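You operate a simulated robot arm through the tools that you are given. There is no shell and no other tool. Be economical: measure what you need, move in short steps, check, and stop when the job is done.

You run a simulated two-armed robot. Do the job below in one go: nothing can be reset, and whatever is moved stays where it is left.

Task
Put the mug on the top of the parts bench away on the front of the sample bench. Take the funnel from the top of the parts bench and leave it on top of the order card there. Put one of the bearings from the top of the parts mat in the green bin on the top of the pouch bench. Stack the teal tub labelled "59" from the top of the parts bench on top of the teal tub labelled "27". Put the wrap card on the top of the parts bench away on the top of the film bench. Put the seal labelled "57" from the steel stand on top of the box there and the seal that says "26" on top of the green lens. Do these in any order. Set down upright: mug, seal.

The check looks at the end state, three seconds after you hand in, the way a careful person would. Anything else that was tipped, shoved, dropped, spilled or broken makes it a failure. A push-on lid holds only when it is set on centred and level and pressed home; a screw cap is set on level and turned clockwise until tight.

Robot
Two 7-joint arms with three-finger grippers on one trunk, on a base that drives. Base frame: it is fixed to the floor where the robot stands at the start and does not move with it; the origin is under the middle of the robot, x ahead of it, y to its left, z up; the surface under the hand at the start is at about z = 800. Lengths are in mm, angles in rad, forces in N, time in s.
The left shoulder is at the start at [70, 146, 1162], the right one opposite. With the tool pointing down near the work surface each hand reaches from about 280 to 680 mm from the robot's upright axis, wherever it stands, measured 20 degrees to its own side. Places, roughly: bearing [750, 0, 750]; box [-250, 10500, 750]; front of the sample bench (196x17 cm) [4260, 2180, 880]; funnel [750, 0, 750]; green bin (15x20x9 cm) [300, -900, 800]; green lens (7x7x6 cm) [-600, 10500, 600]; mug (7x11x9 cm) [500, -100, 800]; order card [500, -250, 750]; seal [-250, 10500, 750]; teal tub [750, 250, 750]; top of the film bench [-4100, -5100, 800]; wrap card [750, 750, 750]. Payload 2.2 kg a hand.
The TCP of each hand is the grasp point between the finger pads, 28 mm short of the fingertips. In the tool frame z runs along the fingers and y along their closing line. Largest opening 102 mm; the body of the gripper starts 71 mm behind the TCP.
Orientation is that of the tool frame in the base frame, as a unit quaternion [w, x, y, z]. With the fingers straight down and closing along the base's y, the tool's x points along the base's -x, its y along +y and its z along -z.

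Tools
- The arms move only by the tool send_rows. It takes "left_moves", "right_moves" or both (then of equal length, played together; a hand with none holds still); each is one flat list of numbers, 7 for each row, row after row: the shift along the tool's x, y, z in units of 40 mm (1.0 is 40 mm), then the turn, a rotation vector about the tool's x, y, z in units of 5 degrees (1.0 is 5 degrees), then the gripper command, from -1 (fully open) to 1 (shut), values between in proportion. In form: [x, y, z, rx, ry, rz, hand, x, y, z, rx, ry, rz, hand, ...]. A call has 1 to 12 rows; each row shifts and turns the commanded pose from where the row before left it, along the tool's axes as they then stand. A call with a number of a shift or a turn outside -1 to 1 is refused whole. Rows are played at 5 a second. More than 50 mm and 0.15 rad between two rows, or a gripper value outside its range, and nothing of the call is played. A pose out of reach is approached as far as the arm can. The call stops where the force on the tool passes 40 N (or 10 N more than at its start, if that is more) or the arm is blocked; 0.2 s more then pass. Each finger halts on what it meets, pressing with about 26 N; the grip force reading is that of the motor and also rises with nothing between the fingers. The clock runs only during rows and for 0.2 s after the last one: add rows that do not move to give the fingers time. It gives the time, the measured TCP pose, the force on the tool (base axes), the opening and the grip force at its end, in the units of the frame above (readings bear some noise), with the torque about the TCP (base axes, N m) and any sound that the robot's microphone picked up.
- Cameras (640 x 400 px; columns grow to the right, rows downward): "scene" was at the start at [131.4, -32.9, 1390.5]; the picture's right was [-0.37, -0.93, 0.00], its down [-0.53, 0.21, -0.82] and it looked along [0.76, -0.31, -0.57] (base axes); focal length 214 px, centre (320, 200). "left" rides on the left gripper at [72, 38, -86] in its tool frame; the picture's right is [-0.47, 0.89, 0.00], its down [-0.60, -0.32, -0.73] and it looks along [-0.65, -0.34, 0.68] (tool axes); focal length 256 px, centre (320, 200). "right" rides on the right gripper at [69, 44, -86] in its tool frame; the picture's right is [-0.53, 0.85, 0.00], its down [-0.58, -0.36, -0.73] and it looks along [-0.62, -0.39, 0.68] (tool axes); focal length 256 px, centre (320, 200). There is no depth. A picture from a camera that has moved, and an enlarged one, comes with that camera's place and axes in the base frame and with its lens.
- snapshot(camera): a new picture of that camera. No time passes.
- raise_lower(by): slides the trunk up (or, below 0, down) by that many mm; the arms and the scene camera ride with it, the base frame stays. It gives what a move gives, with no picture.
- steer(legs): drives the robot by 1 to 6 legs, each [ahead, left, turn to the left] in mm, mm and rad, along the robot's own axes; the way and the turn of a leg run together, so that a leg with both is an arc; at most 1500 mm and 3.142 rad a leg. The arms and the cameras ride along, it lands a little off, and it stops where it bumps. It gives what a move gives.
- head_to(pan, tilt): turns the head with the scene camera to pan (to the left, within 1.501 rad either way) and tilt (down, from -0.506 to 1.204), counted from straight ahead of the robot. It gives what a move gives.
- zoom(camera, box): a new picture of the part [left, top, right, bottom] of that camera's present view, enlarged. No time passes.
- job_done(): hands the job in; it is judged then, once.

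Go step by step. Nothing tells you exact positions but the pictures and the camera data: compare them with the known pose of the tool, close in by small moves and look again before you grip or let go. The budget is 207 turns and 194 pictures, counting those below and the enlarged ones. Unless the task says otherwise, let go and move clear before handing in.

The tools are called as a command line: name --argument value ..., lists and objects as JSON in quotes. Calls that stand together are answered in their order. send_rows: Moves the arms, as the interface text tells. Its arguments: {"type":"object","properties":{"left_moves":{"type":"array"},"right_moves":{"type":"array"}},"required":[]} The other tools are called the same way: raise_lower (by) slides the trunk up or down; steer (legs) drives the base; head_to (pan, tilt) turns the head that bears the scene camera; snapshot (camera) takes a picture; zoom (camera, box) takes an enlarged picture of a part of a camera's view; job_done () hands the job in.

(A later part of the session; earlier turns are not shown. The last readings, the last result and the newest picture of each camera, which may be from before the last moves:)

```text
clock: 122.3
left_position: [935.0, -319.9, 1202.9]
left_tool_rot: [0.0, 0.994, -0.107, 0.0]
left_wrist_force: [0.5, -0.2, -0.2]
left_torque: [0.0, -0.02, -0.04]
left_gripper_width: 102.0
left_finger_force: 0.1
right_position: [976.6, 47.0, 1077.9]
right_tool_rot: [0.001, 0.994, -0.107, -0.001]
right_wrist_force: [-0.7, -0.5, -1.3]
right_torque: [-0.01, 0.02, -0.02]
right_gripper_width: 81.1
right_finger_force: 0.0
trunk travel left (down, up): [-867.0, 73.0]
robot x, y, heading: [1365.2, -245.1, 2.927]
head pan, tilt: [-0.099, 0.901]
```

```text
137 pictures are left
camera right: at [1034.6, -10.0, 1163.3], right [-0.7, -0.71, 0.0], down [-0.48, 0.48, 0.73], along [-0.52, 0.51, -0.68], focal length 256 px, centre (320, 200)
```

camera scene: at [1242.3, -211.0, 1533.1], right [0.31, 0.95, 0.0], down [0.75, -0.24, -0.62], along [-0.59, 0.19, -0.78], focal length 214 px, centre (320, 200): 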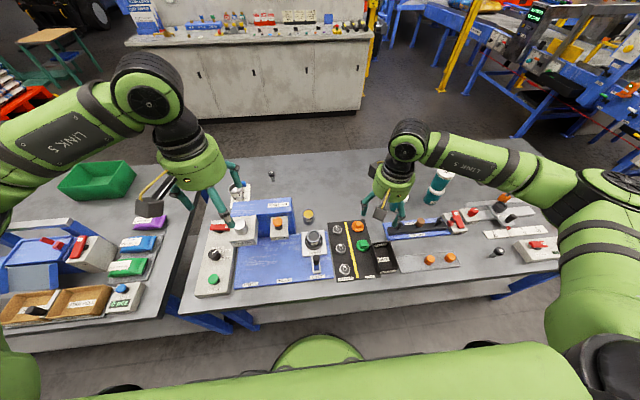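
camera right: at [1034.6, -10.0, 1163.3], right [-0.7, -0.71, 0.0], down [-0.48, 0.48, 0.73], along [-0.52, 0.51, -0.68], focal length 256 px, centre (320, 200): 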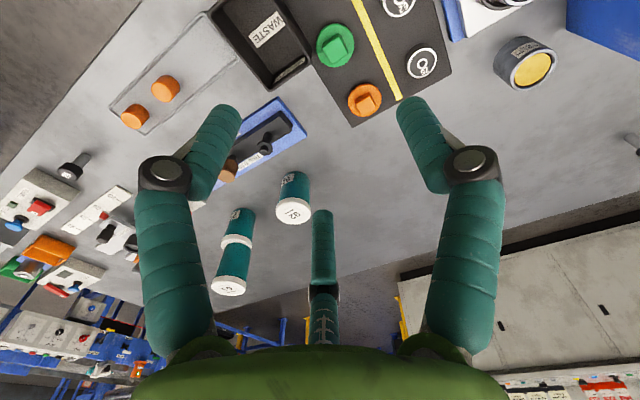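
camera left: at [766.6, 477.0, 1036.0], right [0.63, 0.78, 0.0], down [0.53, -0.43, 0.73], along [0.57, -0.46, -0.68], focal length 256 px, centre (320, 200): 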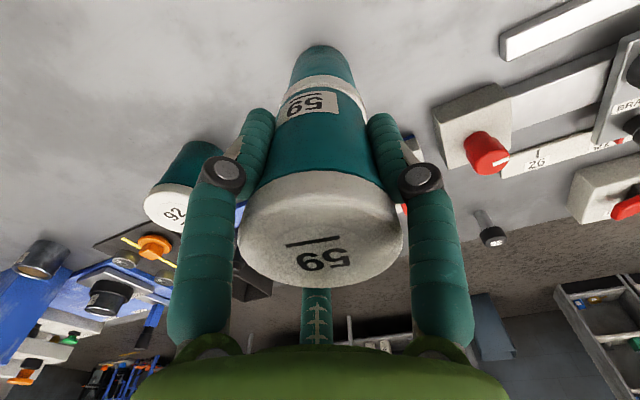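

I zoom on the mat to locate the bearings.

zoom --camera "scene" --box '[280, 200, 420, 300]'

```text
4.00 times, centred on (350, 250) of scene
camera zoom: at [1242.3, -211.0, 1533.1], right [0.31, 0.95, 0.0], down [0.75, -0.24, -0.62], along [-0.59, 0.19, -0.78], focal length 858 px, centre (200, 0)
```

zoom: 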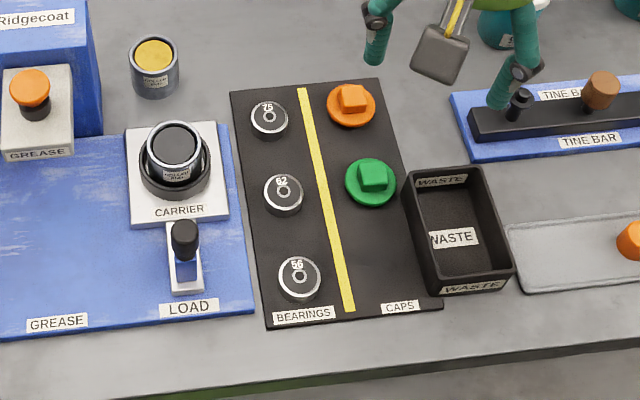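

Bearings "56", "62", "75" are in a row; 56 at about (1012,-47) is nearest. Bring the right hand above it.

send_rows --right_moves '[0.325, 0.525, 0.8, 0, 0, 0, -0.2, 0.325, 0.525, 0.8, 0, 0, 0, -0.2, 0.325, 0.525, 0.8, 0, 0, 0, -0.2, 0.325, 0.525, 0.8, 0, 0, 0, -0.2, 0, 0, 0, 0, 0, 0, -0.2]'

snapshot --camera "right"

```text
clock: 123.5
left_position: [935.3, -320.6, 1203.4]
left_tool_rot: [-0.001, 0.994, -0.107, 0.0]
left_wrist_force: [0.0, 0.2, -0.6]
left_torque: [0.02, 0.02, 0.0]
left_gripper_width: 102.1
left_finger_force: 0.1
right_position: [1011.1, -46.6, 950.4]
right_tool_rot: [-0.001, 0.994, -0.108, -0.001]
right_wrist_force: [0.3, -0.2, 0.1]
right_torque: [0.01, 0.01, 0.01]
right_gripper_width: 61.4
right_finger_force: 0.0
trunk travel left (down, up): [-867.0, 73.0]
robot x, y, heading: [1367.2, -247.2, 2.932]
head pan, tilt: [-0.099, 0.901]
```

```text
135 pictures are left
camera right: at [1068.5, -104.2, 1035.4], right [-0.7, -0.71, 0.0], down [-0.48, 0.48, 0.73], along [-0.52, 0.51, -0.68], focal length 256 px, centre (320, 200)
```

right: 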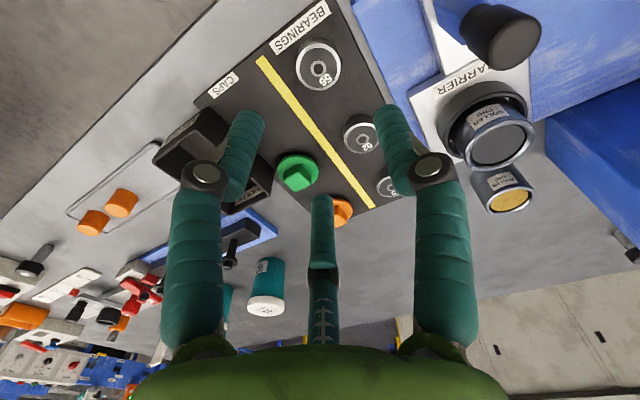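

Well centred over bearing 56. Descend to z≈840.

send_rows --right_moves '[0.05, 0.03, 0.9, 0, 0, 0, -0.2, 0, 0, 0.9, 0, 0, 0, -0.2, 0, 0, 0.9, 0, 0, 0, -0.2, 0, 0, 0, 0, 0, 0, -0.2]'

snapshot --camera "right"

zoom --camera "scene" --box '[280, 200, 420, 300]'

```text
clock: 124.5
left_position: [935.2, -319.5, 1202.7]
left_tool_rot: [0.0, 0.994, -0.107, 0.0]
left_wrist_force: [-0.2, 0.1, 0.4]
left_torque: [0.0, 0.02, 0.04]
left_gripper_width: 101.8
left_finger_force: 0.0
right_position: [1011.1, -47.7, 841.3]
right_tool_rot: [0.0, 0.994, -0.108, -0.001]
right_wrist_force: [0.5, -0.2, 0.3]
right_torque: [-0.04, -0.05, 0.0]
right_gripper_width: 61.2
right_finger_force: 0.1
trunk travel left (down, up): [-867.0, 73.0]
robot x, y, heading: [1362.1, -243.7, 2.929]
head pan, tilt: [-0.099, 0.901]
```

```text
134 pictures are left
camera right: at [1069.1, -105.8, 926.9], right [-0.7, -0.71, 0.0], down [-0.48, 0.48, 0.73], along [-0.52, 0.51, -0.68], focal length 256 px, centre (320, 200)
```

right: 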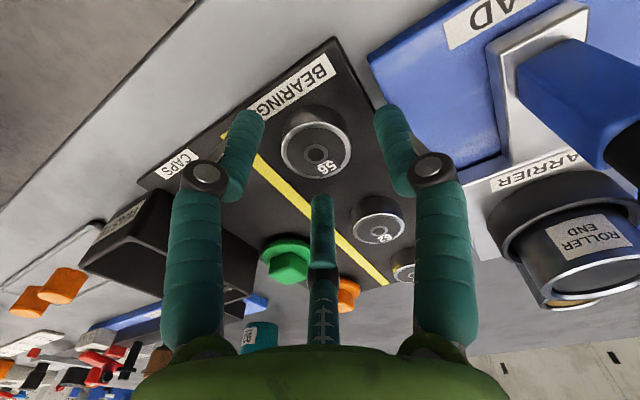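

```text
4.00 times, centred on (350, 250) of scene
camera zoom: at [1243.1, -211.1, 1533.1], right [0.31, 0.95, 0.0], down [0.75, -0.24, -0.62], along [-0.59, 0.19, -0.78], focal length 858 px, centre (200, 0)
```

zoom: 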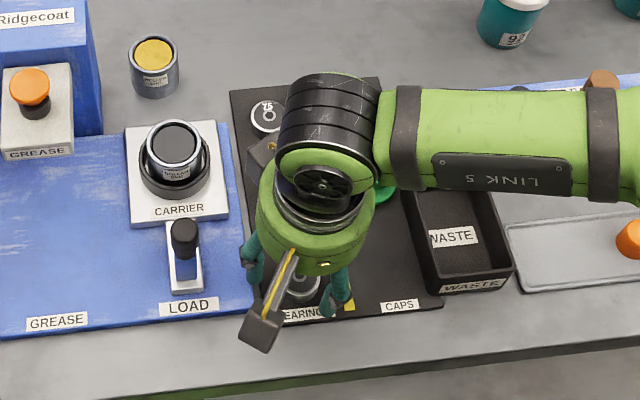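

Bearing top is at about z 814 and centred. Down 8 mm more, then close.

send_rows --right_moves '[0, 0, 0.2, 0, 0, 0, -0.2, 0, 0, 0, 0, 0, 0, -0.2, 0, 0, 0, 0, 0, 0, 0.2, 0, 0, 0, 0, 0, 0, 0.5, 0, 0, 0, 0, 0, 0, 1, 0, 0, 0, 0, 0, 0, 1]'

snapshot --camera "right"

```text
clock: 125.9
left_position: [938.9, -322.2, 1203.9]
left_tool_rot: [-0.002, 0.994, -0.106, -0.001]
left_wrist_force: [0.5, 0.6, 0.9]
left_torque: [0.0, 0.03, -0.04]
left_gripper_width: 102.0
left_finger_force: 0.2
right_position: [1012.6, -48.3, 835.8]
right_tool_rot: [-0.003, 0.994, -0.109, -0.002]
right_wrist_force: [-0.6, -0.6, 21.8]
right_torque: [-0.02, 0.04, 0.02]
right_gripper_width: 34.4
right_finger_force: 26.6
trunk travel left (down, up): [-867.0, 73.0]
robot x, y, heading: [1365.4, -242.7, 2.93]
head pan, tilt: [-0.099, 0.901]
```

```text
132 pictures are left
camera right: at [1069.7, -105.1, 920.2], right [-0.7, -0.71, 0.0], down [-0.48, 0.48, 0.74], along [-0.52, 0.52, -0.68], focal length 256 px, centre (320, 200)
```

right: 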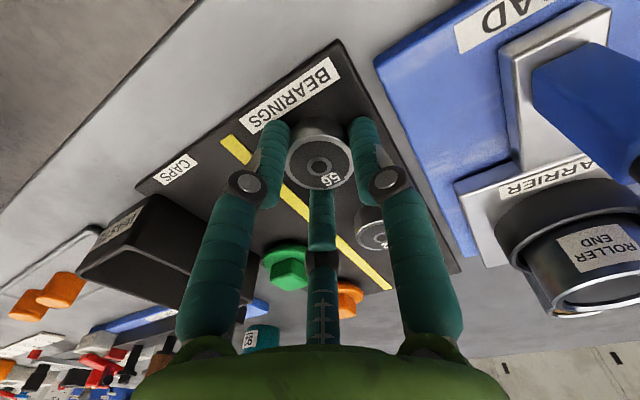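

Gripped at 34 mm. Lift.

send_rows --right_moves '[0, 0, -0.4, 0, 0, 0, 1, 0, 0, -0.8, 0, 0, 0, 1, 0, 0, -1, 0, 0, 0, 1, 0, 0, -1, 0, 0, 0, 1, 0, 0, -1, 0, 0, 0, 1, 0, 0, -1, 0, 0, 0, 1]'

snapshot --camera "right"

snapshot --camera "scene"

```text
clock: 127.3
left_position: [935.3, -320.1, 1202.8]
left_tool_rot: [-0.001, 0.994, -0.106, 0.0]
left_wrist_force: [0.2, -0.2, -0.6]
left_torque: [0.01, -0.03, -0.01]
left_gripper_width: 102.0
left_finger_force: 0.1
right_position: [1011.9, -48.7, 1044.5]
right_tool_rot: [-0.001, 0.994, -0.107, 0.001]
right_wrist_force: [0.1, 0.5, -0.7]
right_torque: [0.01, -0.01, 0.01]
right_gripper_width: 34.1
right_finger_force: 25.6
trunk travel left (down, up): [-867.0, 73.0]
robot x, y, heading: [1364.1, -240.8, 2.928]
head pan, tilt: [-0.099, 0.901]
```

```text
131 pictures are left
camera right: at [1069.7, -106.1, 1129.4], right [-0.7, -0.71, 0.0], down [-0.49, 0.48, 0.73], along [-0.52, 0.51, -0.68], focal length 256 px, centre (320, 200)
```

right: 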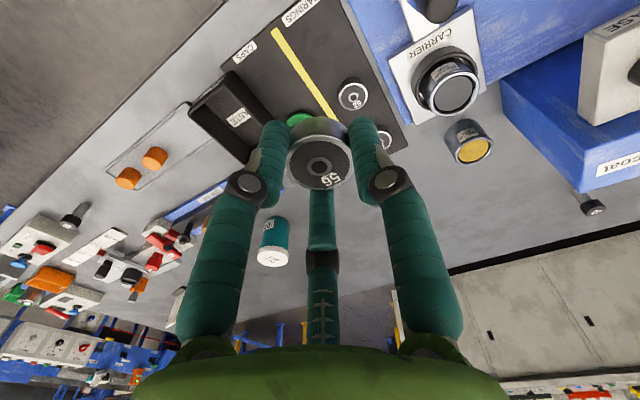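

```text
130 pictures are left
camera scene: at [1243.2, -211.6, 1533.1], right [0.31, 0.95, 0.0], down [0.75, -0.24, -0.62], along [-0.59, 0.19, -0.78], focal length 214 px, centre (320, 200)
```

scene: 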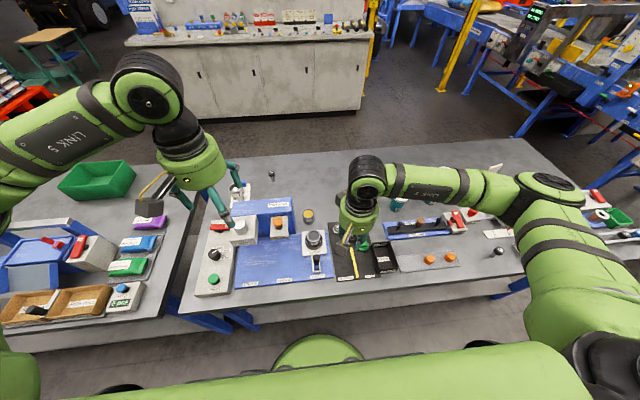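

Bearing 56 is held. I go back round the left end of the bench to the near side, the same way.

steer --legs '[[-305, -1131, 0], [513, -386, 0], [510, -90, 0], [733, 157, 0]]'

snapshot --camera "scene"

```text
clock: 142.6
left_position: [-176.5, 1354.4, 1203.7]
left_tool_rot: [0.0, 0.995, -0.095, -0.001]
left_wrist_force: [1.3, 0.1, 0.3]
left_torque: [-0.03, 0.01, 0.03]
left_gripper_width: 101.7
left_finger_force: 0.1
right_position: [-107.4, 1628.6, 1043.1]
right_tool_rot: [0.0, 0.995, -0.096, -0.001]
right_wrist_force: [1.2, 0.6, -0.6]
right_torque: [0.03, 0.03, -0.03]
right_gripper_width: 34.5
right_finger_force: 26.1
trunk travel left (down, up): [-867.0, 73.0]
robot x, y, heading: [249.3, 1440.1, 2.95]
head pan, tilt: [-0.099, 0.901]
```

```text
129 pictures are left
camera scene: at [129.3, 1471.6, 1533.2], right [0.29, 0.96, 0.0], down [0.75, -0.22, -0.62], along [-0.6, 0.18, -0.78], focal length 214 px, centre (320, 200)
```

scene: 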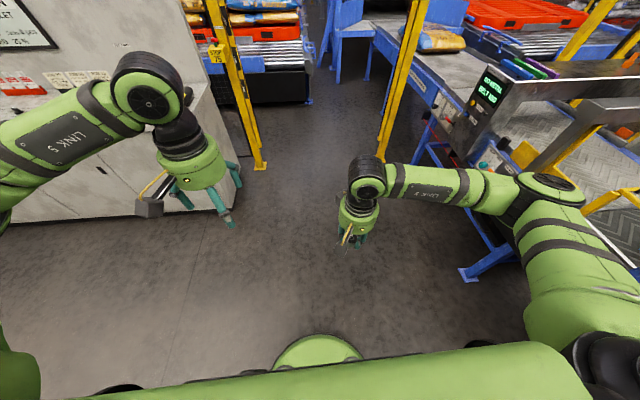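

Room is enough to turn on the spot. Turn to face the bench and drive to the wrap card.

steer --legs '[[0, 0, -3.14]]'

steer --legs '[[80, -690, 0]]'

head_to --pan 0.25 --tilt 0.8

snapshot --camera "scene"

```text
clock: 150.3
left_position: [675.3, 1533.6, 1204.1]
left_tool_rot: [0.0, 0.086, 0.996, 0.001]
left_wrist_force: [-0.7, 0.2, 0.4]
left_torque: [0.01, 0.03, -0.01]
left_gripper_width: 102.0
left_finger_force: 0.1
right_position: [611.2, 1258.6, 1043.9]
right_tool_rot: [0.001, 0.088, 0.996, 0.0]
right_wrist_force: [0.1, 0.6, 0.2]
right_torque: [0.01, 0.02, 0.01]
right_gripper_width: 34.3
right_finger_force: 25.9
trunk travel left (down, up): [-867.0, 73.0]
robot x, y, heading: [252.0, 1439.5, -0.173]
head pan, tilt: [-0.099, 0.901]
```

```text
clock: 154.1
left_position: [631.9, 843.9, 1203.3]
left_tool_rot: [0.0, 0.091, 0.996, -0.001]
left_wrist_force: [0.3, -0.4, 0.0]
left_torque: [-0.02, 0.01, -0.01]
left_gripper_width: 102.1
left_finger_force: 0.1
right_position: [565.7, 568.9, 1042.8]
right_tool_rot: [0.001, 0.093, 0.996, -0.001]
right_wrist_force: [0.3, -0.5, -0.5]
right_torque: [-0.02, 0.02, 0.03]
right_gripper_width: 34.4
right_finger_force: 26.3
trunk travel left (down, up): [-867.0, 73.0]
robot x, y, heading: [206.3, 756.4, -0.179]
head pan, tilt: [-0.099, 0.901]
```

```text
clock: 155.0
left_position: [631.7, 841.9, 1203.6]
left_tool_rot: [0.0, 0.091, 0.996, 0.0]
left_wrist_force: [-0.4, -0.1, -0.1]
left_torque: [0.03, 0.03, 0.02]
left_gripper_width: 101.9
left_finger_force: 0.2
right_position: [564.7, 568.0, 1043.4]
right_tool_rot: [0.001, 0.092, 0.996, 0.0]
right_wrist_force: [-0.2, -0.3, -1.7]
right_torque: [-0.01, -0.01, 0.0]
right_gripper_width: 34.5
right_finger_force: 26.5
trunk travel left (down, up): [-867.0, 73.0]
robot x, y, heading: [203.8, 758.4, -0.189]
head pan, tilt: [0.25, 0.799]
```

```text
128 pictures are left
camera scene: at [335.3, 749.6, 1541.0], right [0.07, -1.0, 0.0], down [-0.72, -0.05, -0.7], along [0.7, 0.05, -0.72], focal length 214 px, centre (320, 200)
```

scene: 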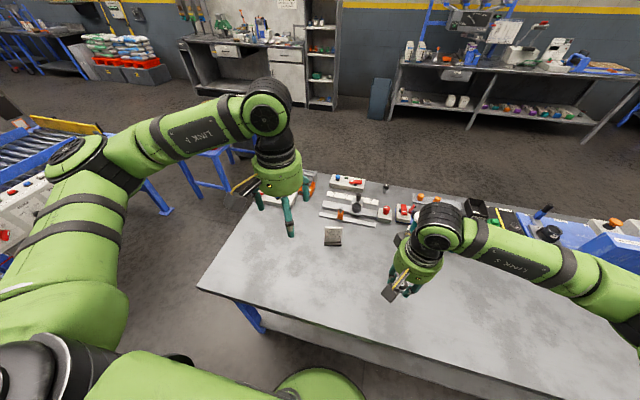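

zoom --camera "scene" --box '[290, 180, 410, 270]'

zoom --camera "left" --box '[200, 0, 640, 280]'

```text
4.44 times, centred on (350, 225) of scene
camera zoom: at [335.3, 749.6, 1541.0], right [0.07, -1.0, 0.0], down [-0.72, -0.05, -0.7], along [0.7, 0.05, -0.72], focal length 953 px, centre (187, 89)
```

zoom: 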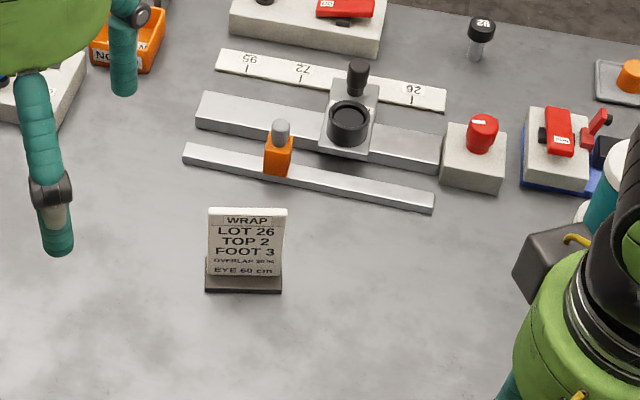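

```text
1.43 times, centred on (420, 140) of left
camera zoom: at [567.7, 892.1, 1290.8], right [0.62, 0.79, 0.0], down [0.54, -0.42, 0.73], along [0.57, -0.45, -0.68], focal length 366 px, centre (177, 286)
```

zoom: 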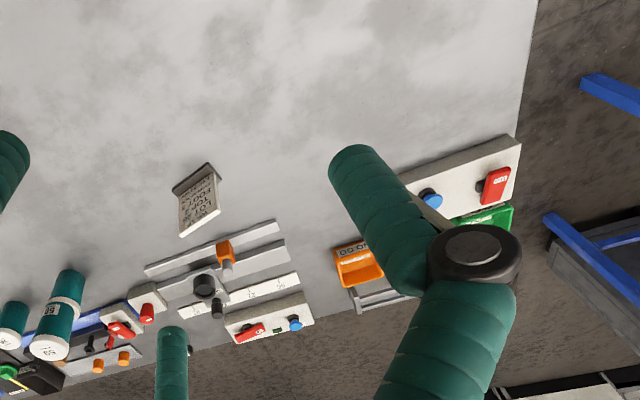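

The wrap card is a small sign on a foot at about (822,733). I move 35 mm closer, lower the trunk and bring the left hand over it, turning it so the fingers close across the plate's thickness.

steer --legs '[[35, 0, 0]]'

raise_lower --by -120

send_rows --left_moves '[0, 0, 0, 0, 0, 1, -0.4, 0, 0, 0, 0, 0, 1, -0.4, 0, 0, 0, 0, 0, 1, -0.4, 0, 0, 0, 0, 0, 1, -0.4, 0, 0, 0, 0, 0, 1, -0.4, 0, 0, 0, 0, 0, 1, -0.4, 0, 0, 0, 0, 0, 1, -0.4, 0, 0, 0, 0, 0, 1, -0.4, 0, 0, 0, 0, 0, 1, -0.4, 0, 0, 0, 0, 0, 1, -0.4, 0, 0, 0, 0, 0, 1, -0.4, 0, 0, 0, 0, 0, 1, -0.4]'

send_rows --left_moves '[0, 0, 0, 0, 0, 1, -0.4, 0, 0, 0, 0, 0, 1, -0.4, 0, 0, 0, 0, 0, 1, -0.4, 0, 0, 0, 0, 0, 0.4, -0.4, 0, 0, 0, 0, 0, 0, -0.4]'

```text
clock: 155.8
left_position: [658.7, 837.7, 1206.6]
left_tool_rot: [0.004, 0.091, 0.996, 0.0]
left_wrist_force: [-1.2, 0.8, -0.1]
left_torque: [-0.01, -0.07, 0.02]
left_gripper_width: 101.9
left_finger_force: 0.0
right_position: [592.3, 562.8, 1048.1]
right_tool_rot: [0.004, 0.093, 0.996, 0.0]
right_wrist_force: [-1.0, 0.1, 0.3]
right_torque: [0.01, -0.06, 0.02]
right_gripper_width: 34.0
right_finger_force: 25.9
trunk travel left (down, up): [-867.0, 73.0]
robot x, y, heading: [239.1, 751.3, -0.187]
head pan, tilt: [0.25, 0.799]
```

```text
clock: 157.3
left_position: [665.2, 836.5, 1083.8]
left_tool_rot: [0.001, 0.091, 0.996, 0.0]
left_wrist_force: [0.5, -0.8, 0.2]
left_torque: [-0.04, 0.01, 0.04]
left_gripper_width: 102.0
left_finger_force: 0.0
right_position: [598.6, 561.5, 923.5]
right_tool_rot: [0.0, 0.093, 0.996, 0.0]
right_wrist_force: [-0.3, 0.4, -1.1]
right_torque: [-0.01, 0.0, -0.01]
right_gripper_width: 34.3
right_finger_force: 26.2
trunk travel left (down, up): [-747.0, 193.0]
robot x, y, heading: [237.7, 750.6, -0.183]
head pan, tilt: [0.25, 0.799]
```

```text
clock: 159.9
left_position: [664.5, 837.3, 1083.7]
left_tool_rot: [0.0, 0.578, 0.816, 0.0]
left_wrist_force: [0.1, 0.8, 0.2]
left_torque: [0.0, -0.02, 0.0]
left_gripper_width: 71.6
left_finger_force: 0.2
right_position: [597.1, 562.3, 923.3]
right_tool_rot: [0.0, 0.092, 0.996, 0.0]
right_wrist_force: [-0.7, 0.1, -0.7]
right_torque: [-0.02, 0.0, 0.0]
right_gripper_width: 34.2
right_finger_force: 26.0
trunk travel left (down, up): [-747.0, 193.0]
robot x, y, heading: [234.7, 748.2, -0.184]
head pan, tilt: [0.25, 0.799]
```

```text
clock: 161.1
left_position: [660.5, 841.1, 1084.5]
left_tool_rot: [0.0, 0.625, 0.78, -0.002]
left_wrist_force: [0.4, -0.3, -0.2]
left_torque: [-0.02, 0.0, -0.01]
left_gripper_width: 71.5
left_finger_force: 0.0
left hand out of reach, approached as far as the arm can: row 2, 3
right_position: [597.5, 561.7, 923.7]
right_tool_rot: [0.0, 0.093, 0.996, 0.0]
right_wrist_force: [0.2, -0.5, -0.1]
right_torque: [0.0, 0.01, -0.01]
right_gripper_width: 34.1
right_finger_force: 25.6
trunk travel left (down, up): [-747.0, 193.0]
robot x, y, heading: [237.3, 748.9, -0.183]
head pan, tilt: [0.25, 0.799]
```

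The wrist reaches its turn limit about 10° short, so I turn the whole robot a bit to the right to make up for it.

steer --legs '[[-15, 0, 0], [0, 0, -0.22]]'

snapshot --camera "left"

snapshot --camera "scene"

```text
clock: 162.7
left_position: [656.7, 749.8, 1084.6]
left_tool_rot: [-0.001, 0.707, 0.707, -0.002]
left_wrist_force: [0.3, -0.1, -1.1]
left_torque: [0.03, 0.02, -0.02]
left_gripper_width: 71.3
left_finger_force: 0.0
right_position: [533.4, 490.4, 924.3]
right_tool_rot: [0.001, 0.201, 0.98, 0.0]
right_wrist_force: [-0.7, -0.2, 0.1]
right_torque: [0.0, 0.02, 0.01]
right_gripper_width: 34.3
right_finger_force: 25.7
trunk travel left (down, up): [-747.0, 193.0]
robot x, y, heading: [222.8, 754.4, -0.406]
head pan, tilt: [0.25, 0.799]
```

```text
125 pictures are left
camera left: at [695.6, 821.7, 1172.6], right [0.88, -0.47, 0.0], down [-0.32, -0.6, 0.73], along [-0.34, -0.65, -0.68], focal length 256 px, centre (320, 200)
```

left: 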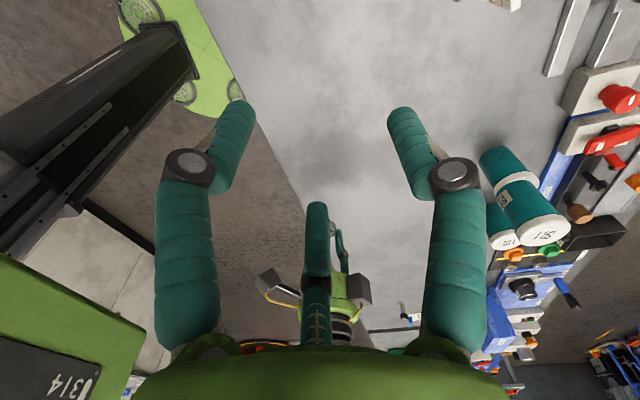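

```text
124 pictures are left
camera scene: at [349.3, 719.0, 1421.1], right [-0.15, -0.99, 0.0], down [-0.71, 0.11, -0.7], along [0.69, -0.11, -0.72], focal length 214 px, centre (320, 200)
```

scene: 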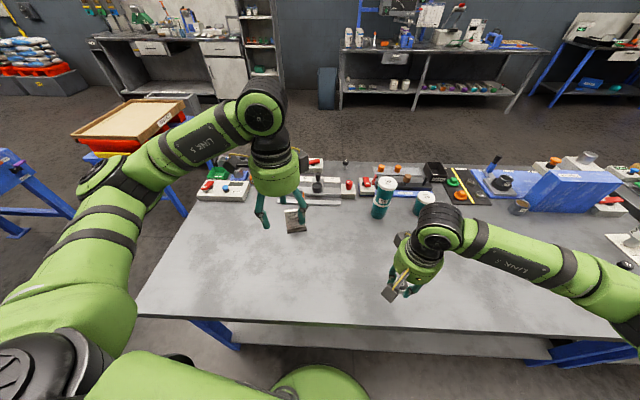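

Now the closing line is along x. I look closely at the sign for its position, angle and lean.

zoom --camera "scene" --box '[250, 180, 340, 250]'

zoom --camera "left" --box '[430, 0, 640, 140]'

```text
5.71 times, centred on (295, 215) of scene
camera zoom: at [349.3, 719.0, 1421.1], right [-0.15, -0.99, 0.0], down [-0.71, 0.11, -0.7], along [0.69, -0.11, -0.72], focal length 1226 px, centre (463, 114)
```

zoom: 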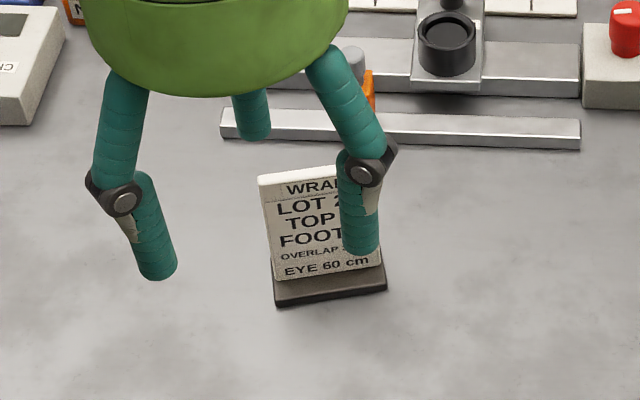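

```text
2.86 times, centred on (535, 70) of left
camera zoom: at [695.6, 821.7, 1172.6], right [0.88, -0.47, 0.0], down [-0.32, -0.6, 0.73], along [-0.34, -0.65, -0.68], focal length 731 px, centre (-294, 571)
```

zoom: 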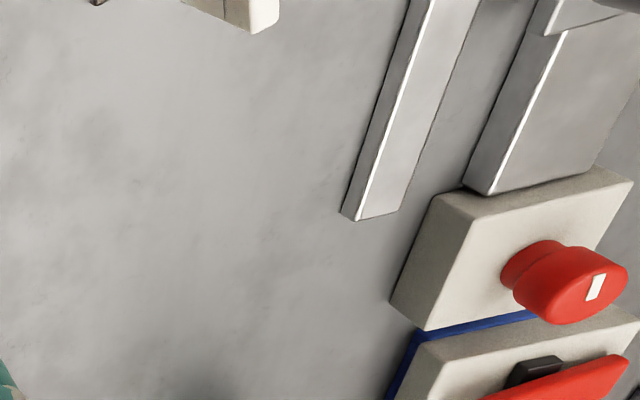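

The sign's foot spans y 694–762, x about 801–828, square to x. I bring the hand above it and look from the side.

send_rows --left_moves '[-0.11, 0.82, 0.42, 0, 0, 0, -0.4, -0.11, 0.82, 0.42, 0, 0, 0, -0.4, -0.11, 0.82, 0.42, 0, 0, 0, -0.4, -0.11, 0.82, 0.42, 0, 0, 0, -0.4, -0.11, 0.82, 0.42, 0, 0, 0, -0.4, 0, 0, 0, 0, 0, 0, -0.4]'

snapshot --camera "left"

```text
clock: 164.1
left_position: [657.4, 749.8, 1085.9]
left_tool_rot: [0.0, 0.708, 0.707, -0.002]
left_wrist_force: [-0.1, -0.2, 0.3]
left_torque: [-0.05, 0.01, -0.01]
left_gripper_width: 71.6
left_finger_force: 0.1
left hand out of reach, approached as far as the arm can: row 1, 2, 3, 4, 5
right_position: [533.7, 490.7, 924.2]
right_tool_rot: [0.0, 0.201, 0.98, 0.0]
right_wrist_force: [-0.7, 0.4, -1.2]
right_torque: [0.03, -0.01, 0.0]
right_gripper_width: 34.5
right_finger_force: 26.3
trunk travel left (down, up): [-747.0, 193.0]
robot x, y, heading: [225.5, 748.5, -0.408]
head pan, tilt: [0.25, 0.799]
```

```text
121 pictures are left
camera left: at [696.1, 821.3, 1172.4], right [0.88, -0.47, 0.0], down [-0.32, -0.6, 0.73], along [-0.34, -0.65, -0.68], focal length 256 px, centre (320, 200)
```

left: 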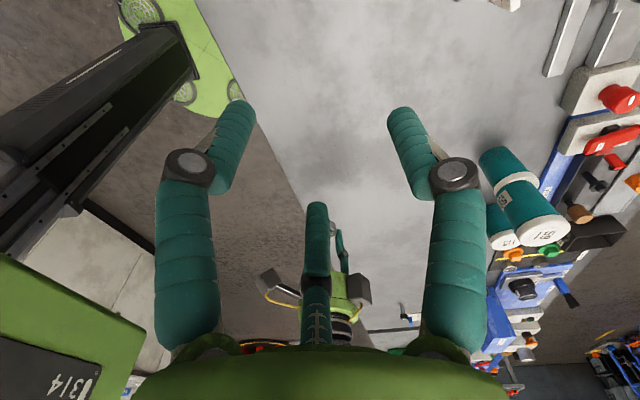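

The wrist is at its joint limit here. Coming from the bench's left end instead makes the hand's natural orientation fit. I straighten the left hand, raise the trunk and drive there.

raise_lower --by 120

send_rows --left_moves '[0, 0, 0, 0, 0, -1, -0.4, 0, 0, 0, 0, 0, -1, -0.4, 0, 0, 0, 0, 0, -1, -0.4, 0, 0, 0, 0, 0, -1, -0.4, 0, 0, 0, 0, 0, -1, -0.4, 0, 0, 0, 0, 0, -1, -0.4, 0, 0, 0, 0, 0, -1, -0.4, 0, 0, 0, 0, 0, -1, -0.4, 0, 0, 0, 0, 0, -1, -0.4, 0, 0, 0, 0, 0, -1, -0.4, 0, 0, 0, 0, 0, -1, -0.4, 0, 0, 0, 0, 0, -0.2, -0.4]'

steer --legs '[[-320, 679, 0], [602, 216, 0]]'

steer --legs '[[0, 0, -1.358]]'

head_to --pan 0.0 --tilt 0.85

snapshot --camera "scene"

```text
clock: 165.6
left_position: [657.2, 748.8, 1205.5]
left_tool_rot: [0.0, 0.708, 0.706, -0.002]
left_wrist_force: [-0.6, 0.6, 0.0]
left_torque: [-0.02, 0.0, -0.01]
left_gripper_width: 71.5
left_finger_force: 0.1
right_position: [533.5, 491.5, 1043.5]
right_tool_rot: [0.0, 0.201, 0.98, 0.001]
right_wrist_force: [0.2, -0.7, -0.3]
right_torque: [-0.04, 0.01, -0.03]
right_gripper_width: 34.0
right_finger_force: 26.3
trunk travel left (down, up): [-867.0, 73.0]
robot x, y, heading: [225.2, 753.7, -0.405]
head pan, tilt: [0.25, 0.799]
```

```text
clock: 168.2
left_position: [657.7, 749.2, 1205.1]
left_tool_rot: [-0.001, 0.292, 0.956, -0.001]
left_wrist_force: [0.1, -0.1, 0.1]
left_torque: [0.02, 0.01, 0.03]
left_gripper_width: 71.5
left_finger_force: 0.0
right_position: [534.4, 491.5, 1043.4]
right_tool_rot: [0.0, 0.201, 0.98, 0.0]
right_wrist_force: [0.1, 0.4, -0.9]
right_torque: [0.03, 0.01, -0.01]
right_gripper_width: 34.4
right_finger_force: 25.9
trunk travel left (down, up): [-867.0, 73.0]
robot x, y, heading: [223.7, 753.4, -0.402]
head pan, tilt: [0.25, 0.799]
```

```text
clock: 175.4
left_position: [1261.2, 1454.4, 1205.9]
left_tool_rot: [0.0, 0.293, 0.956, -0.001]
left_wrist_force: [0.0, 0.8, 0.3]
left_torque: [-0.02, -0.05, 0.0]
left_gripper_width: 71.5
left_finger_force: 0.1
right_position: [1137.0, 1197.5, 1043.9]
right_tool_rot: [0.001, 0.201, 0.98, -0.001]
right_wrist_force: [-0.8, 0.2, -0.5]
right_torque: [-0.01, -0.02, 0.01]
right_gripper_width: 34.3
right_finger_force: 25.8
trunk travel left (down, up): [-867.0, 73.0]
robot x, y, heading: [831.7, 1453.2, -0.405]
head pan, tilt: [0.25, 0.799]
```

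```text
clock: 179.0
left_position: [938.6, 1036.4, 1205.3]
left_tool_rot: [-0.002, 0.816, 0.578, 0.0]
left_wrist_force: [0.4, 0.1, -0.4]
left_torque: [0.0, 0.01, 0.01]
left_gripper_width: 71.5
left_finger_force: 0.1
right_position: [655.8, 1090.8, 1044.2]
right_tool_rot: [0.0, 0.758, 0.653, 0.0]
right_wrist_force: [0.9, -0.2, -0.6]
right_torque: [-0.03, 0.01, 0.0]
right_gripper_width: 34.1
right_finger_force: 25.8
trunk travel left (down, up): [-867.0, 73.0]
robot x, y, heading: [827.1, 1458.7, -1.718]
head pan, tilt: [0.25, 0.799]
```

```text
clock: 179.8
left_position: [937.6, 1036.9, 1204.0]
left_tool_rot: [-0.002, 0.816, 0.578, 0.0]
left_wrist_force: [0.0, -0.1, -0.1]
left_torque: [0.02, -0.02, 0.0]
left_gripper_width: 71.4
left_finger_force: 0.0
right_position: [654.7, 1091.2, 1044.2]
right_tool_rot: [0.001, 0.758, 0.652, 0.0]
right_wrist_force: [0.2, 0.4, -1.0]
right_torque: [0.01, 0.01, -0.01]
right_gripper_width: 34.1
right_finger_force: 26.1
trunk travel left (down, up): [-867.0, 73.0]
robot x, y, heading: [829.3, 1455.1, -1.721]
head pan, tilt: [0.0, 0.85]
```

```text
120 pictures are left
camera scene: at [809.3, 1329.2, 1537.0], right [-0.99, 0.15, 0.0], down [0.11, 0.74, -0.66], along [-0.1, -0.65, -0.75], focal length 214 px, centre (320, 200)
```

scene: 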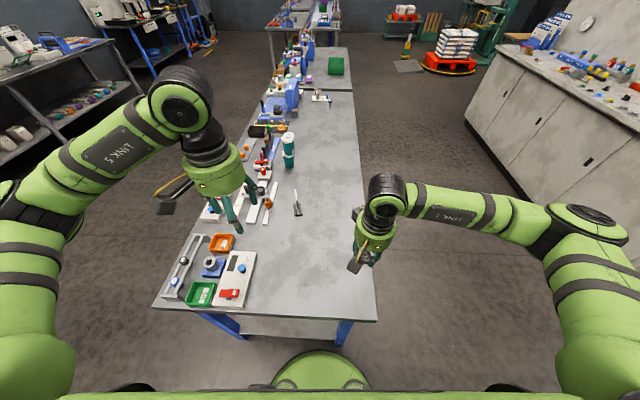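

From here the sign is about 685 mm ahead; tilting the hand outward in the plate's plane gives the extra reach. I shift right a bit, closer by 25 mm, lower the trunk, and orient the left hand.

steer --legs '[[25, -130, 0]]'

raise_lower --by -120

send_rows --left_moves '[0, 0, 0, 0, 0, -1, -0.4, 0, 0, 0, 0, 0, -1, -0.4, 0, 0, 0, 0, 0, -1, -0.4, 0, 0, 0, 0, 0, -0.9, -0.4, 0, 0, 0, 0, 0, 0, -0.4]'

snapshot --camera "scene"

```text
clock: 181.1
left_position: [828.3, 1035.6, 1206.0]
left_tool_rot: [-0.003, 0.814, 0.581, 0.001]
left_wrist_force: [-0.3, 0.3, -0.1]
left_torque: [0.0, -0.04, 0.02]
left_gripper_width: 71.3
left_finger_force: 0.0
right_position: [546.1, 1088.0, 1043.2]
right_tool_rot: [0.0, 0.756, 0.655, 0.001]
right_wrist_force: [-0.3, -0.2, -1.3]
right_torque: [-0.04, -0.04, 0.0]
right_gripper_width: 34.1
right_finger_force: 26.3
trunk travel left (down, up): [-867.0, 73.0]
robot x, y, heading: [719.9, 1453.0, -1.708]
head pan, tilt: [0.0, 0.85]
stopped in leg 1: the robot was blocked; the commanded pose is now the measured one
```

```text
clock: 182.6
left_position: [829.4, 1036.7, 1086.2]
left_tool_rot: [-0.002, 0.814, 0.581, 0.0]
left_wrist_force: [-0.4, 0.9, -0.8]
left_torque: [0.02, 0.03, 0.02]
left_gripper_width: 71.4
left_finger_force: 0.0
right_position: [547.9, 1089.3, 923.6]
right_tool_rot: [0.0, 0.756, 0.655, -0.001]
right_wrist_force: [0.3, 0.6, -0.6]
right_torque: [0.0, 0.0, -0.02]
right_gripper_width: 34.3
right_finger_force: 26.4
trunk travel left (down, up): [-747.0, 193.0]
robot x, y, heading: [717.9, 1461.9, -1.713]
head pan, tilt: [0.0, 0.85]
```

```text
clock: 183.8
left_position: [830.0, 1036.6, 1085.6]
left_tool_rot: [-0.003, 0.703, 0.711, 0.0]
left_wrist_force: [0.1, -0.6, -0.7]
left_torque: [0.02, 0.03, 0.01]
left_gripper_width: 71.5
left_finger_force: 0.0
right_position: [547.8, 1089.5, 924.2]
right_tool_rot: [0.0, 0.756, 0.655, 0.0]
right_wrist_force: [0.6, -0.6, 0.2]
right_torque: [0.03, -0.01, 0.02]
right_gripper_width: 34.6
right_finger_force: 25.7
trunk travel left (down, up): [-747.0, 193.0]
robot x, y, heading: [715.9, 1456.8, -1.709]
head pan, tilt: [0.0, 0.85]
```

```text
119 pictures are left
camera scene: at [699.5, 1328.5, 1417.0], right [-0.99, 0.14, 0.0], down [0.11, 0.74, -0.66], along [-0.09, -0.65, -0.75], focal length 214 px, centre (320, 200)
```

scene: 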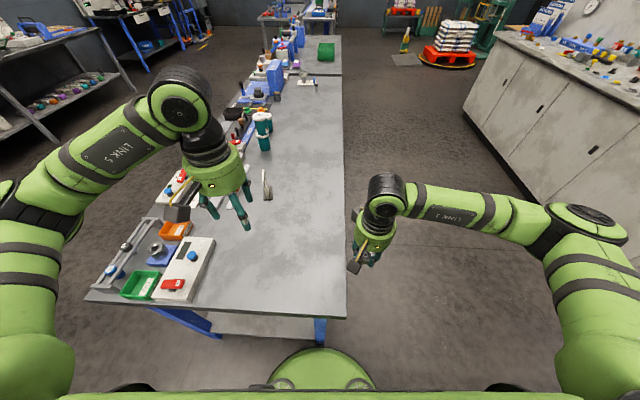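

The base just touched at the end; that's close enough. Tilt the left hand 25° outward and advance part of the way, then look.

send_rows --left_moves '[0, 0, 0, 0, -1, 0, -0.4, 0, 0, 0, 0, -1, 0, -0.4, 0, 0, 0, 0, -1, 0, -0.4, 0, 0, 0, 0, -1, 0, -0.4, 0, 0, 0, 0, -1, 0, -0.4, -0.85, 0, 0.4, 0, 0, 0, -0.4, -0.85, 0, 0.4, 0, 0, 0, -0.4, -0.85, 0, 0.4, 0, 0, 0, -0.4, -0.85, 0, 0.4, 0, 0, 0, -0.4, 0, 0, 0, 0, 0, 0, -0.4]'

snapshot --camera "left"

snapshot --camera "scene"

```text
clock: 185.9
left_position: [831.2, 886.3, 1086.0]
left_tool_rot: [0.152, 0.688, 0.693, -0.152]
left_wrist_force: [-0.3, -0.2, 0.6]
left_torque: [-0.01, 0.02, 0.03]
left_gripper_width: 71.4
left_finger_force: 0.1
right_position: [547.7, 1089.8, 924.5]
right_tool_rot: [-0.001, 0.756, 0.655, -0.001]
right_wrist_force: [0.4, -0.4, -0.8]
right_torque: [-0.03, -0.03, 0.0]
right_gripper_width: 34.3
right_finger_force: 25.8
trunk travel left (down, up): [-747.0, 193.0]
robot x, y, heading: [719.5, 1454.5, -1.713]
head pan, tilt: [0.0, 0.85]
```

```text
118 pictures are left
camera left: at [869.1, 988.8, 1135.0], right [0.89, -0.41, 0.19], down [-0.31, -0.24, 0.92], along [-0.33, -0.88, -0.35], focal length 256 px, centre (320, 200)
```

left: 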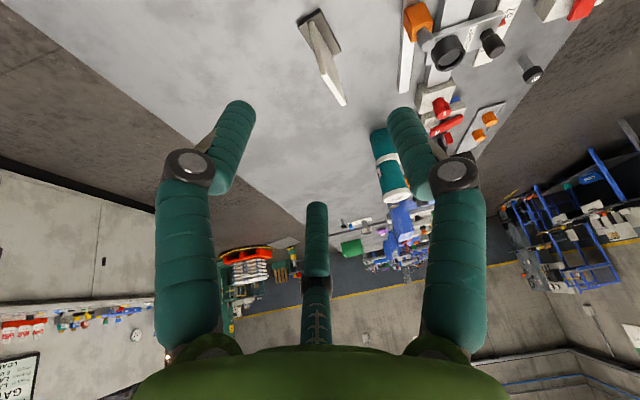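

```text
117 pictures are left
camera scene: at [699.6, 1329.3, 1417.1], right [-0.99, 0.14, 0.0], down [0.11, 0.74, -0.66], along [-0.09, -0.65, -0.75], focal length 214 px, centre (320, 200)
```

scene: 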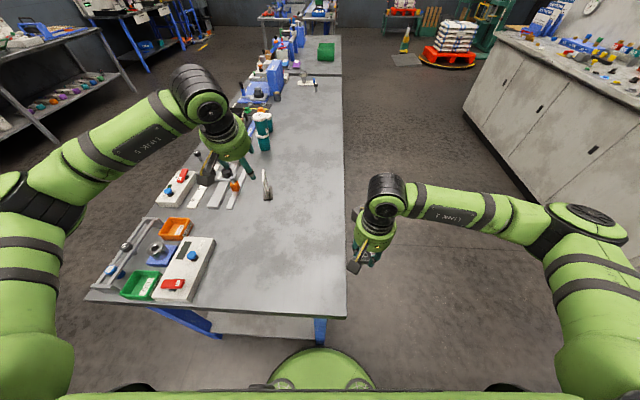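

zoom --camera "left" --box '[270, 0, 400, 110]'

zoom --camera "scene" --box '[230, 150, 310, 210]'

```text
3.64 times, centred on (335, 55) of left
camera zoom: at [869.1, 988.8, 1135.0], right [0.89, -0.41, 0.19], down [-0.31, -0.24, 0.92], along [-0.33, -0.88, -0.35], focal length 931 px, centre (266, 727)
```

zoom: 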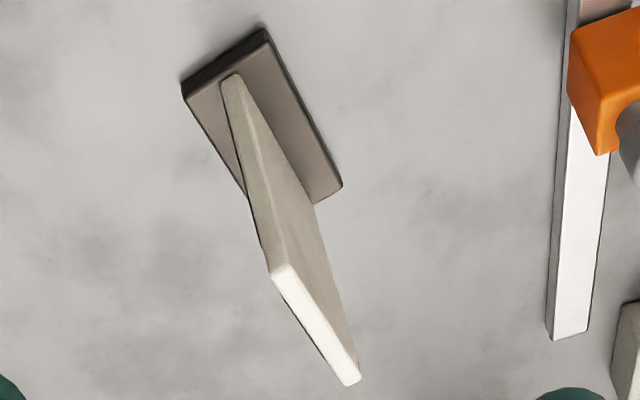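

```text
6.67 times, centred on (270, 180) of scene
camera zoom: at [699.6, 1329.3, 1417.1], right [-0.99, 0.14, 0.0], down [0.11, 0.74, -0.66], along [-0.09, -0.65, -0.75], focal length 1430 px, centre (653, 333)
```

zoom: 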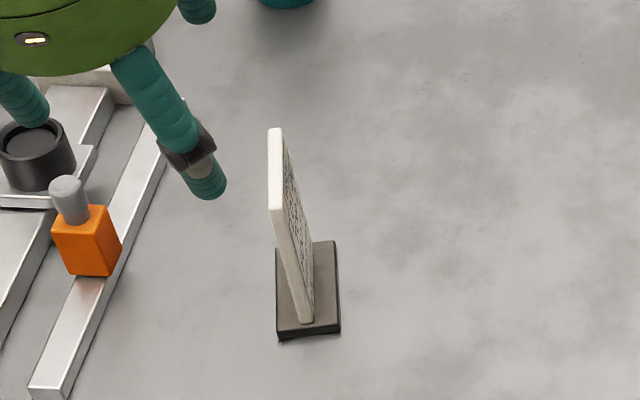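

The plate is vertical at x≈820, y 694–766, top z≈894, about 7 mm thick. Move to a pre-grasp 100 mm back along the tool axis.

send_rows --left_moves '[-0.256, -0.056, 0.8, 0, 0, 0, -0.4, -0.256, -0.056, 0.8, 0, 0, 0, -0.4, -0.256, -0.056, 0.8, 0, 0, 0, -0.4, -0.256, -0.056, 0.8, 0, 0, 0, -0.4, -0.256, -0.056, 0.8, 0, 0, 0, -0.4, 0, 0, 0, 0, 0, 0, -0.4]'

snapshot --camera "left"

```text
clock: 187.3
left_position: [820.3, 773.7, 959.6]
left_tool_rot: [0.153, 0.686, 0.694, -0.153]
left_wrist_force: [-0.1, -0.1, -0.2]
left_torque: [-0.01, -0.02, 0.01]
left_gripper_width: 71.3
left_finger_force: 0.0
right_position: [547.2, 1090.1, 922.6]
right_tool_rot: [0.0, 0.756, 0.655, 0.001]
right_wrist_force: [0.6, -0.3, -0.8]
right_torque: [0.01, 0.01, 0.0]
right_gripper_width: 34.4
right_finger_force: 25.7
trunk travel left (down, up): [-747.0, 193.0]
robot x, y, heading: [720.0, 1450.5, -1.709]
head pan, tilt: [0.0, 0.85]
```

```text
114 pictures are left
camera left: at [857.6, 875.8, 1008.8], right [0.89, -0.41, 0.19], down [-0.31, -0.24, 0.92], along [-0.33, -0.88, -0.35], focal length 256 px, centre (320, 200)
```

left: 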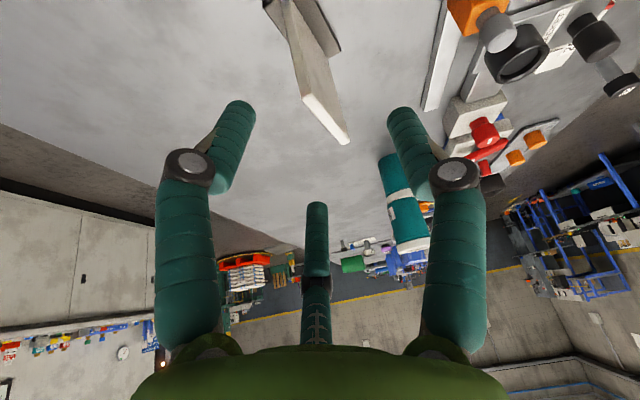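

Centred on the plate. Advance 98 mm along the tool axis and close.

send_rows --left_moves '[0, 0, 0.82, 0, 0, 0, -0.4, 0, 0, 0.82, 0, 0, 0, -0.4, 0, 0, 0.81, 0, 0, 0, -0.4, 0, 0, 0, 0, 0, 0, -0.4]'

snapshot --camera "left"

```text
clock: 188.3
left_position: [819.1, 734.2, 871.6]
left_tool_rot: [0.151, 0.687, 0.694, -0.153]
left_wrist_force: [0.2, -0.2, 0.0]
left_torque: [0.01, -0.02, 0.0]
left_gripper_width: 71.4
left_finger_force: 0.1
right_position: [546.6, 1089.1, 923.7]
right_tool_rot: [0.001, 0.756, 0.655, 0.0]
right_wrist_force: [0.2, 0.7, -1.0]
right_torque: [-0.01, 0.0, 0.01]
right_gripper_width: 34.2
right_finger_force: 26.8
trunk travel left (down, up): [-747.0, 193.0]
robot x, y, heading: [718.0, 1455.3, -1.714]
head pan, tilt: [0.0, 0.85]
```

```text
113 pictures are left
camera left: at [857.3, 835.2, 919.5], right [0.89, -0.41, 0.19], down [-0.31, -0.24, 0.92], along [-0.33, -0.88, -0.35], focal length 256 px, centre (320, 200)
```

left: 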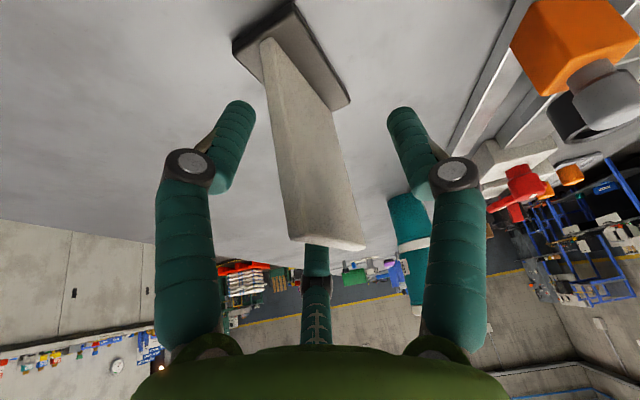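

Plate sits between the fingers. Close.

send_rows --left_moves '[0, 0, 0, 0, 0, 0, 0.2, 0, 0, 0, 0, 0, 0, 0.5, 0, 0, 0, 0, 0, 0, 0.75, 0, 0, 0, 0, 0, 0, 1, 0, 0, 0, 0, 0, 0, 1, 0, 0, 0, 0, 0, 0, 1]'

snapshot --camera "left"

zoom --camera "scene" --box '[220, 130, 320, 210]'

```text
clock: 189.8
left_position: [818.6, 733.3, 871.1]
left_tool_rot: [0.152, 0.686, 0.695, -0.152]
left_wrist_force: [0.1, 0.2, -0.4]
left_torque: [0.01, -0.01, -0.01]
left_gripper_width: 13.6
left_finger_force: 25.8
right_position: [547.6, 1089.8, 924.2]
right_tool_rot: [0.0, 0.756, 0.655, 0.0]
right_wrist_force: [0.1, 0.2, 0.0]
right_torque: [-0.01, -0.01, -0.01]
right_gripper_width: 34.2
right_finger_force: 25.9
trunk travel left (down, up): [-747.0, 193.0]
robot x, y, heading: [715.8, 1456.3, -1.714]
head pan, tilt: [0.0, 0.85]
```

```text
112 pictures are left
camera left: at [857.1, 834.9, 919.7], right [0.89, -0.41, 0.19], down [-0.31, -0.24, 0.92], along [-0.33, -0.88, -0.35], focal length 256 px, centre (320, 200)
```

left: 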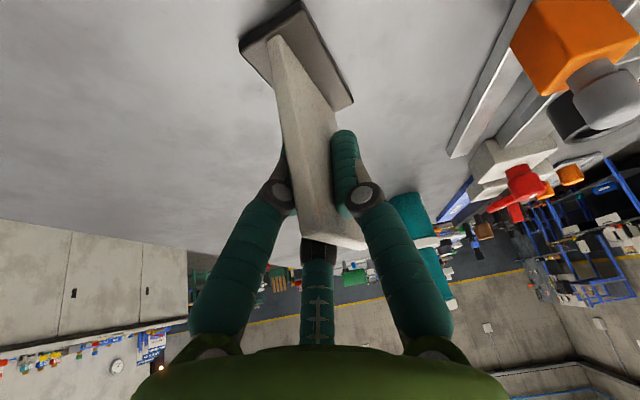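

```text
5.00 times, centred on (270, 170) of scene
camera zoom: at [699.5, 1328.3, 1417.0], right [-0.99, 0.14, 0.0], down [0.11, 0.74, -0.66], along [-0.09, -0.65, -0.75], focal length 1072 px, centre (570, 350)
```

zoom: 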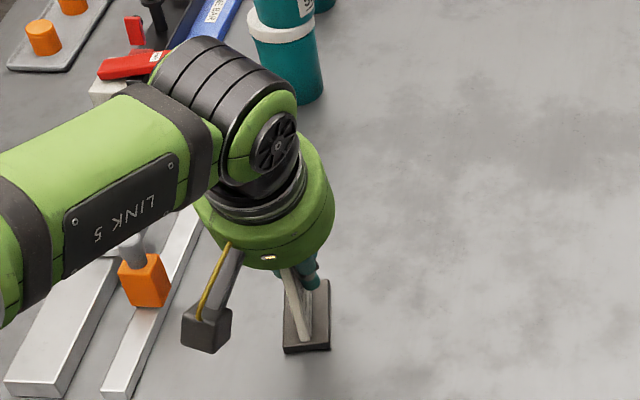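

Gripped. Lift straight up about 190 mm.

send_rows --left_moves '[-0.1, 0, -0.22, 0, 0, 0, 1, -0.397, 0, -0.85, 0, 0, 0, 1, -0.397, 0, -0.85, 0, 0, 0, 1, -0.397, 0, -0.85, 0, 0, 0, 1, -0.397, 0, -0.85, 0, 0, 0, 1, 0, 0, 0, 0, 0, 0, 1]'

snapshot --camera "scene"

snapshot --camera "left"

```text
clock: 191.2
left_position: [820.9, 731.1, 1031.4]
left_tool_rot: [0.152, 0.687, 0.694, -0.152]
left_wrist_force: [0.1, -0.2, -0.6]
left_torque: [0.0, -0.02, -0.02]
left_gripper_width: 13.4
left_finger_force: 25.8
right_position: [547.4, 1089.0, 924.1]
right_tool_rot: [-0.001, 0.756, 0.655, 0.001]
right_wrist_force: [0.7, -0.1, -0.9]
right_torque: [0.01, 0.0, 0.0]
right_gripper_width: 34.4
right_finger_force: 25.7
trunk travel left (down, up): [-747.0, 193.0]
robot x, y, heading: [715.4, 1452.1, -1.719]
head pan, tilt: [0.0, 0.85]
```

```text
110 pictures are left
camera scene: at [699.6, 1327.8, 1416.9], right [-0.99, 0.14, 0.0], down [0.11, 0.74, -0.66], along [-0.09, -0.65, -0.75], focal length 214 px, centre (320, 200)
```

scene: 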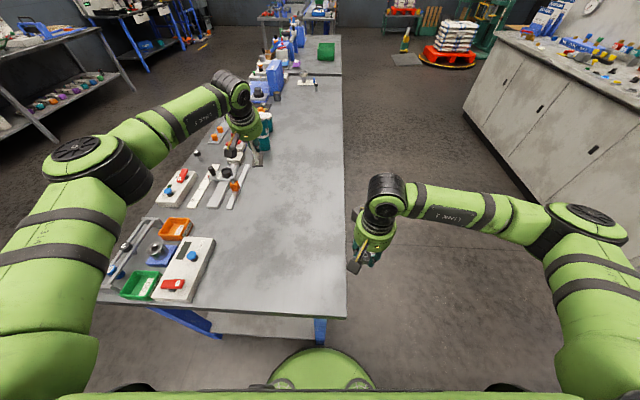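

```text
109 pictures are left
camera left: at [859.4, 832.8, 1080.5], right [0.89, -0.41, 0.19], down [-0.31, -0.24, 0.92], along [-0.33, -0.88, -0.35], focal length 256 px, centre (320, 200)
```

left: 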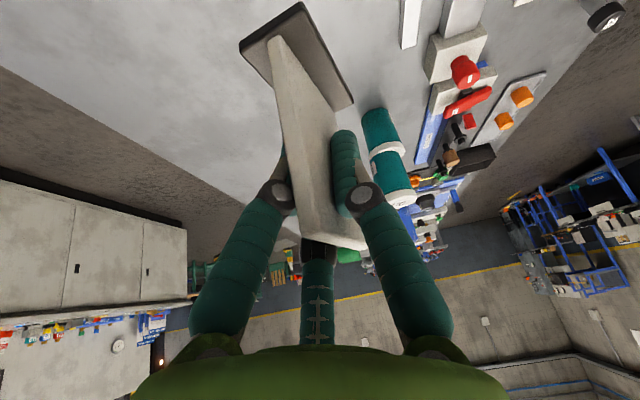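

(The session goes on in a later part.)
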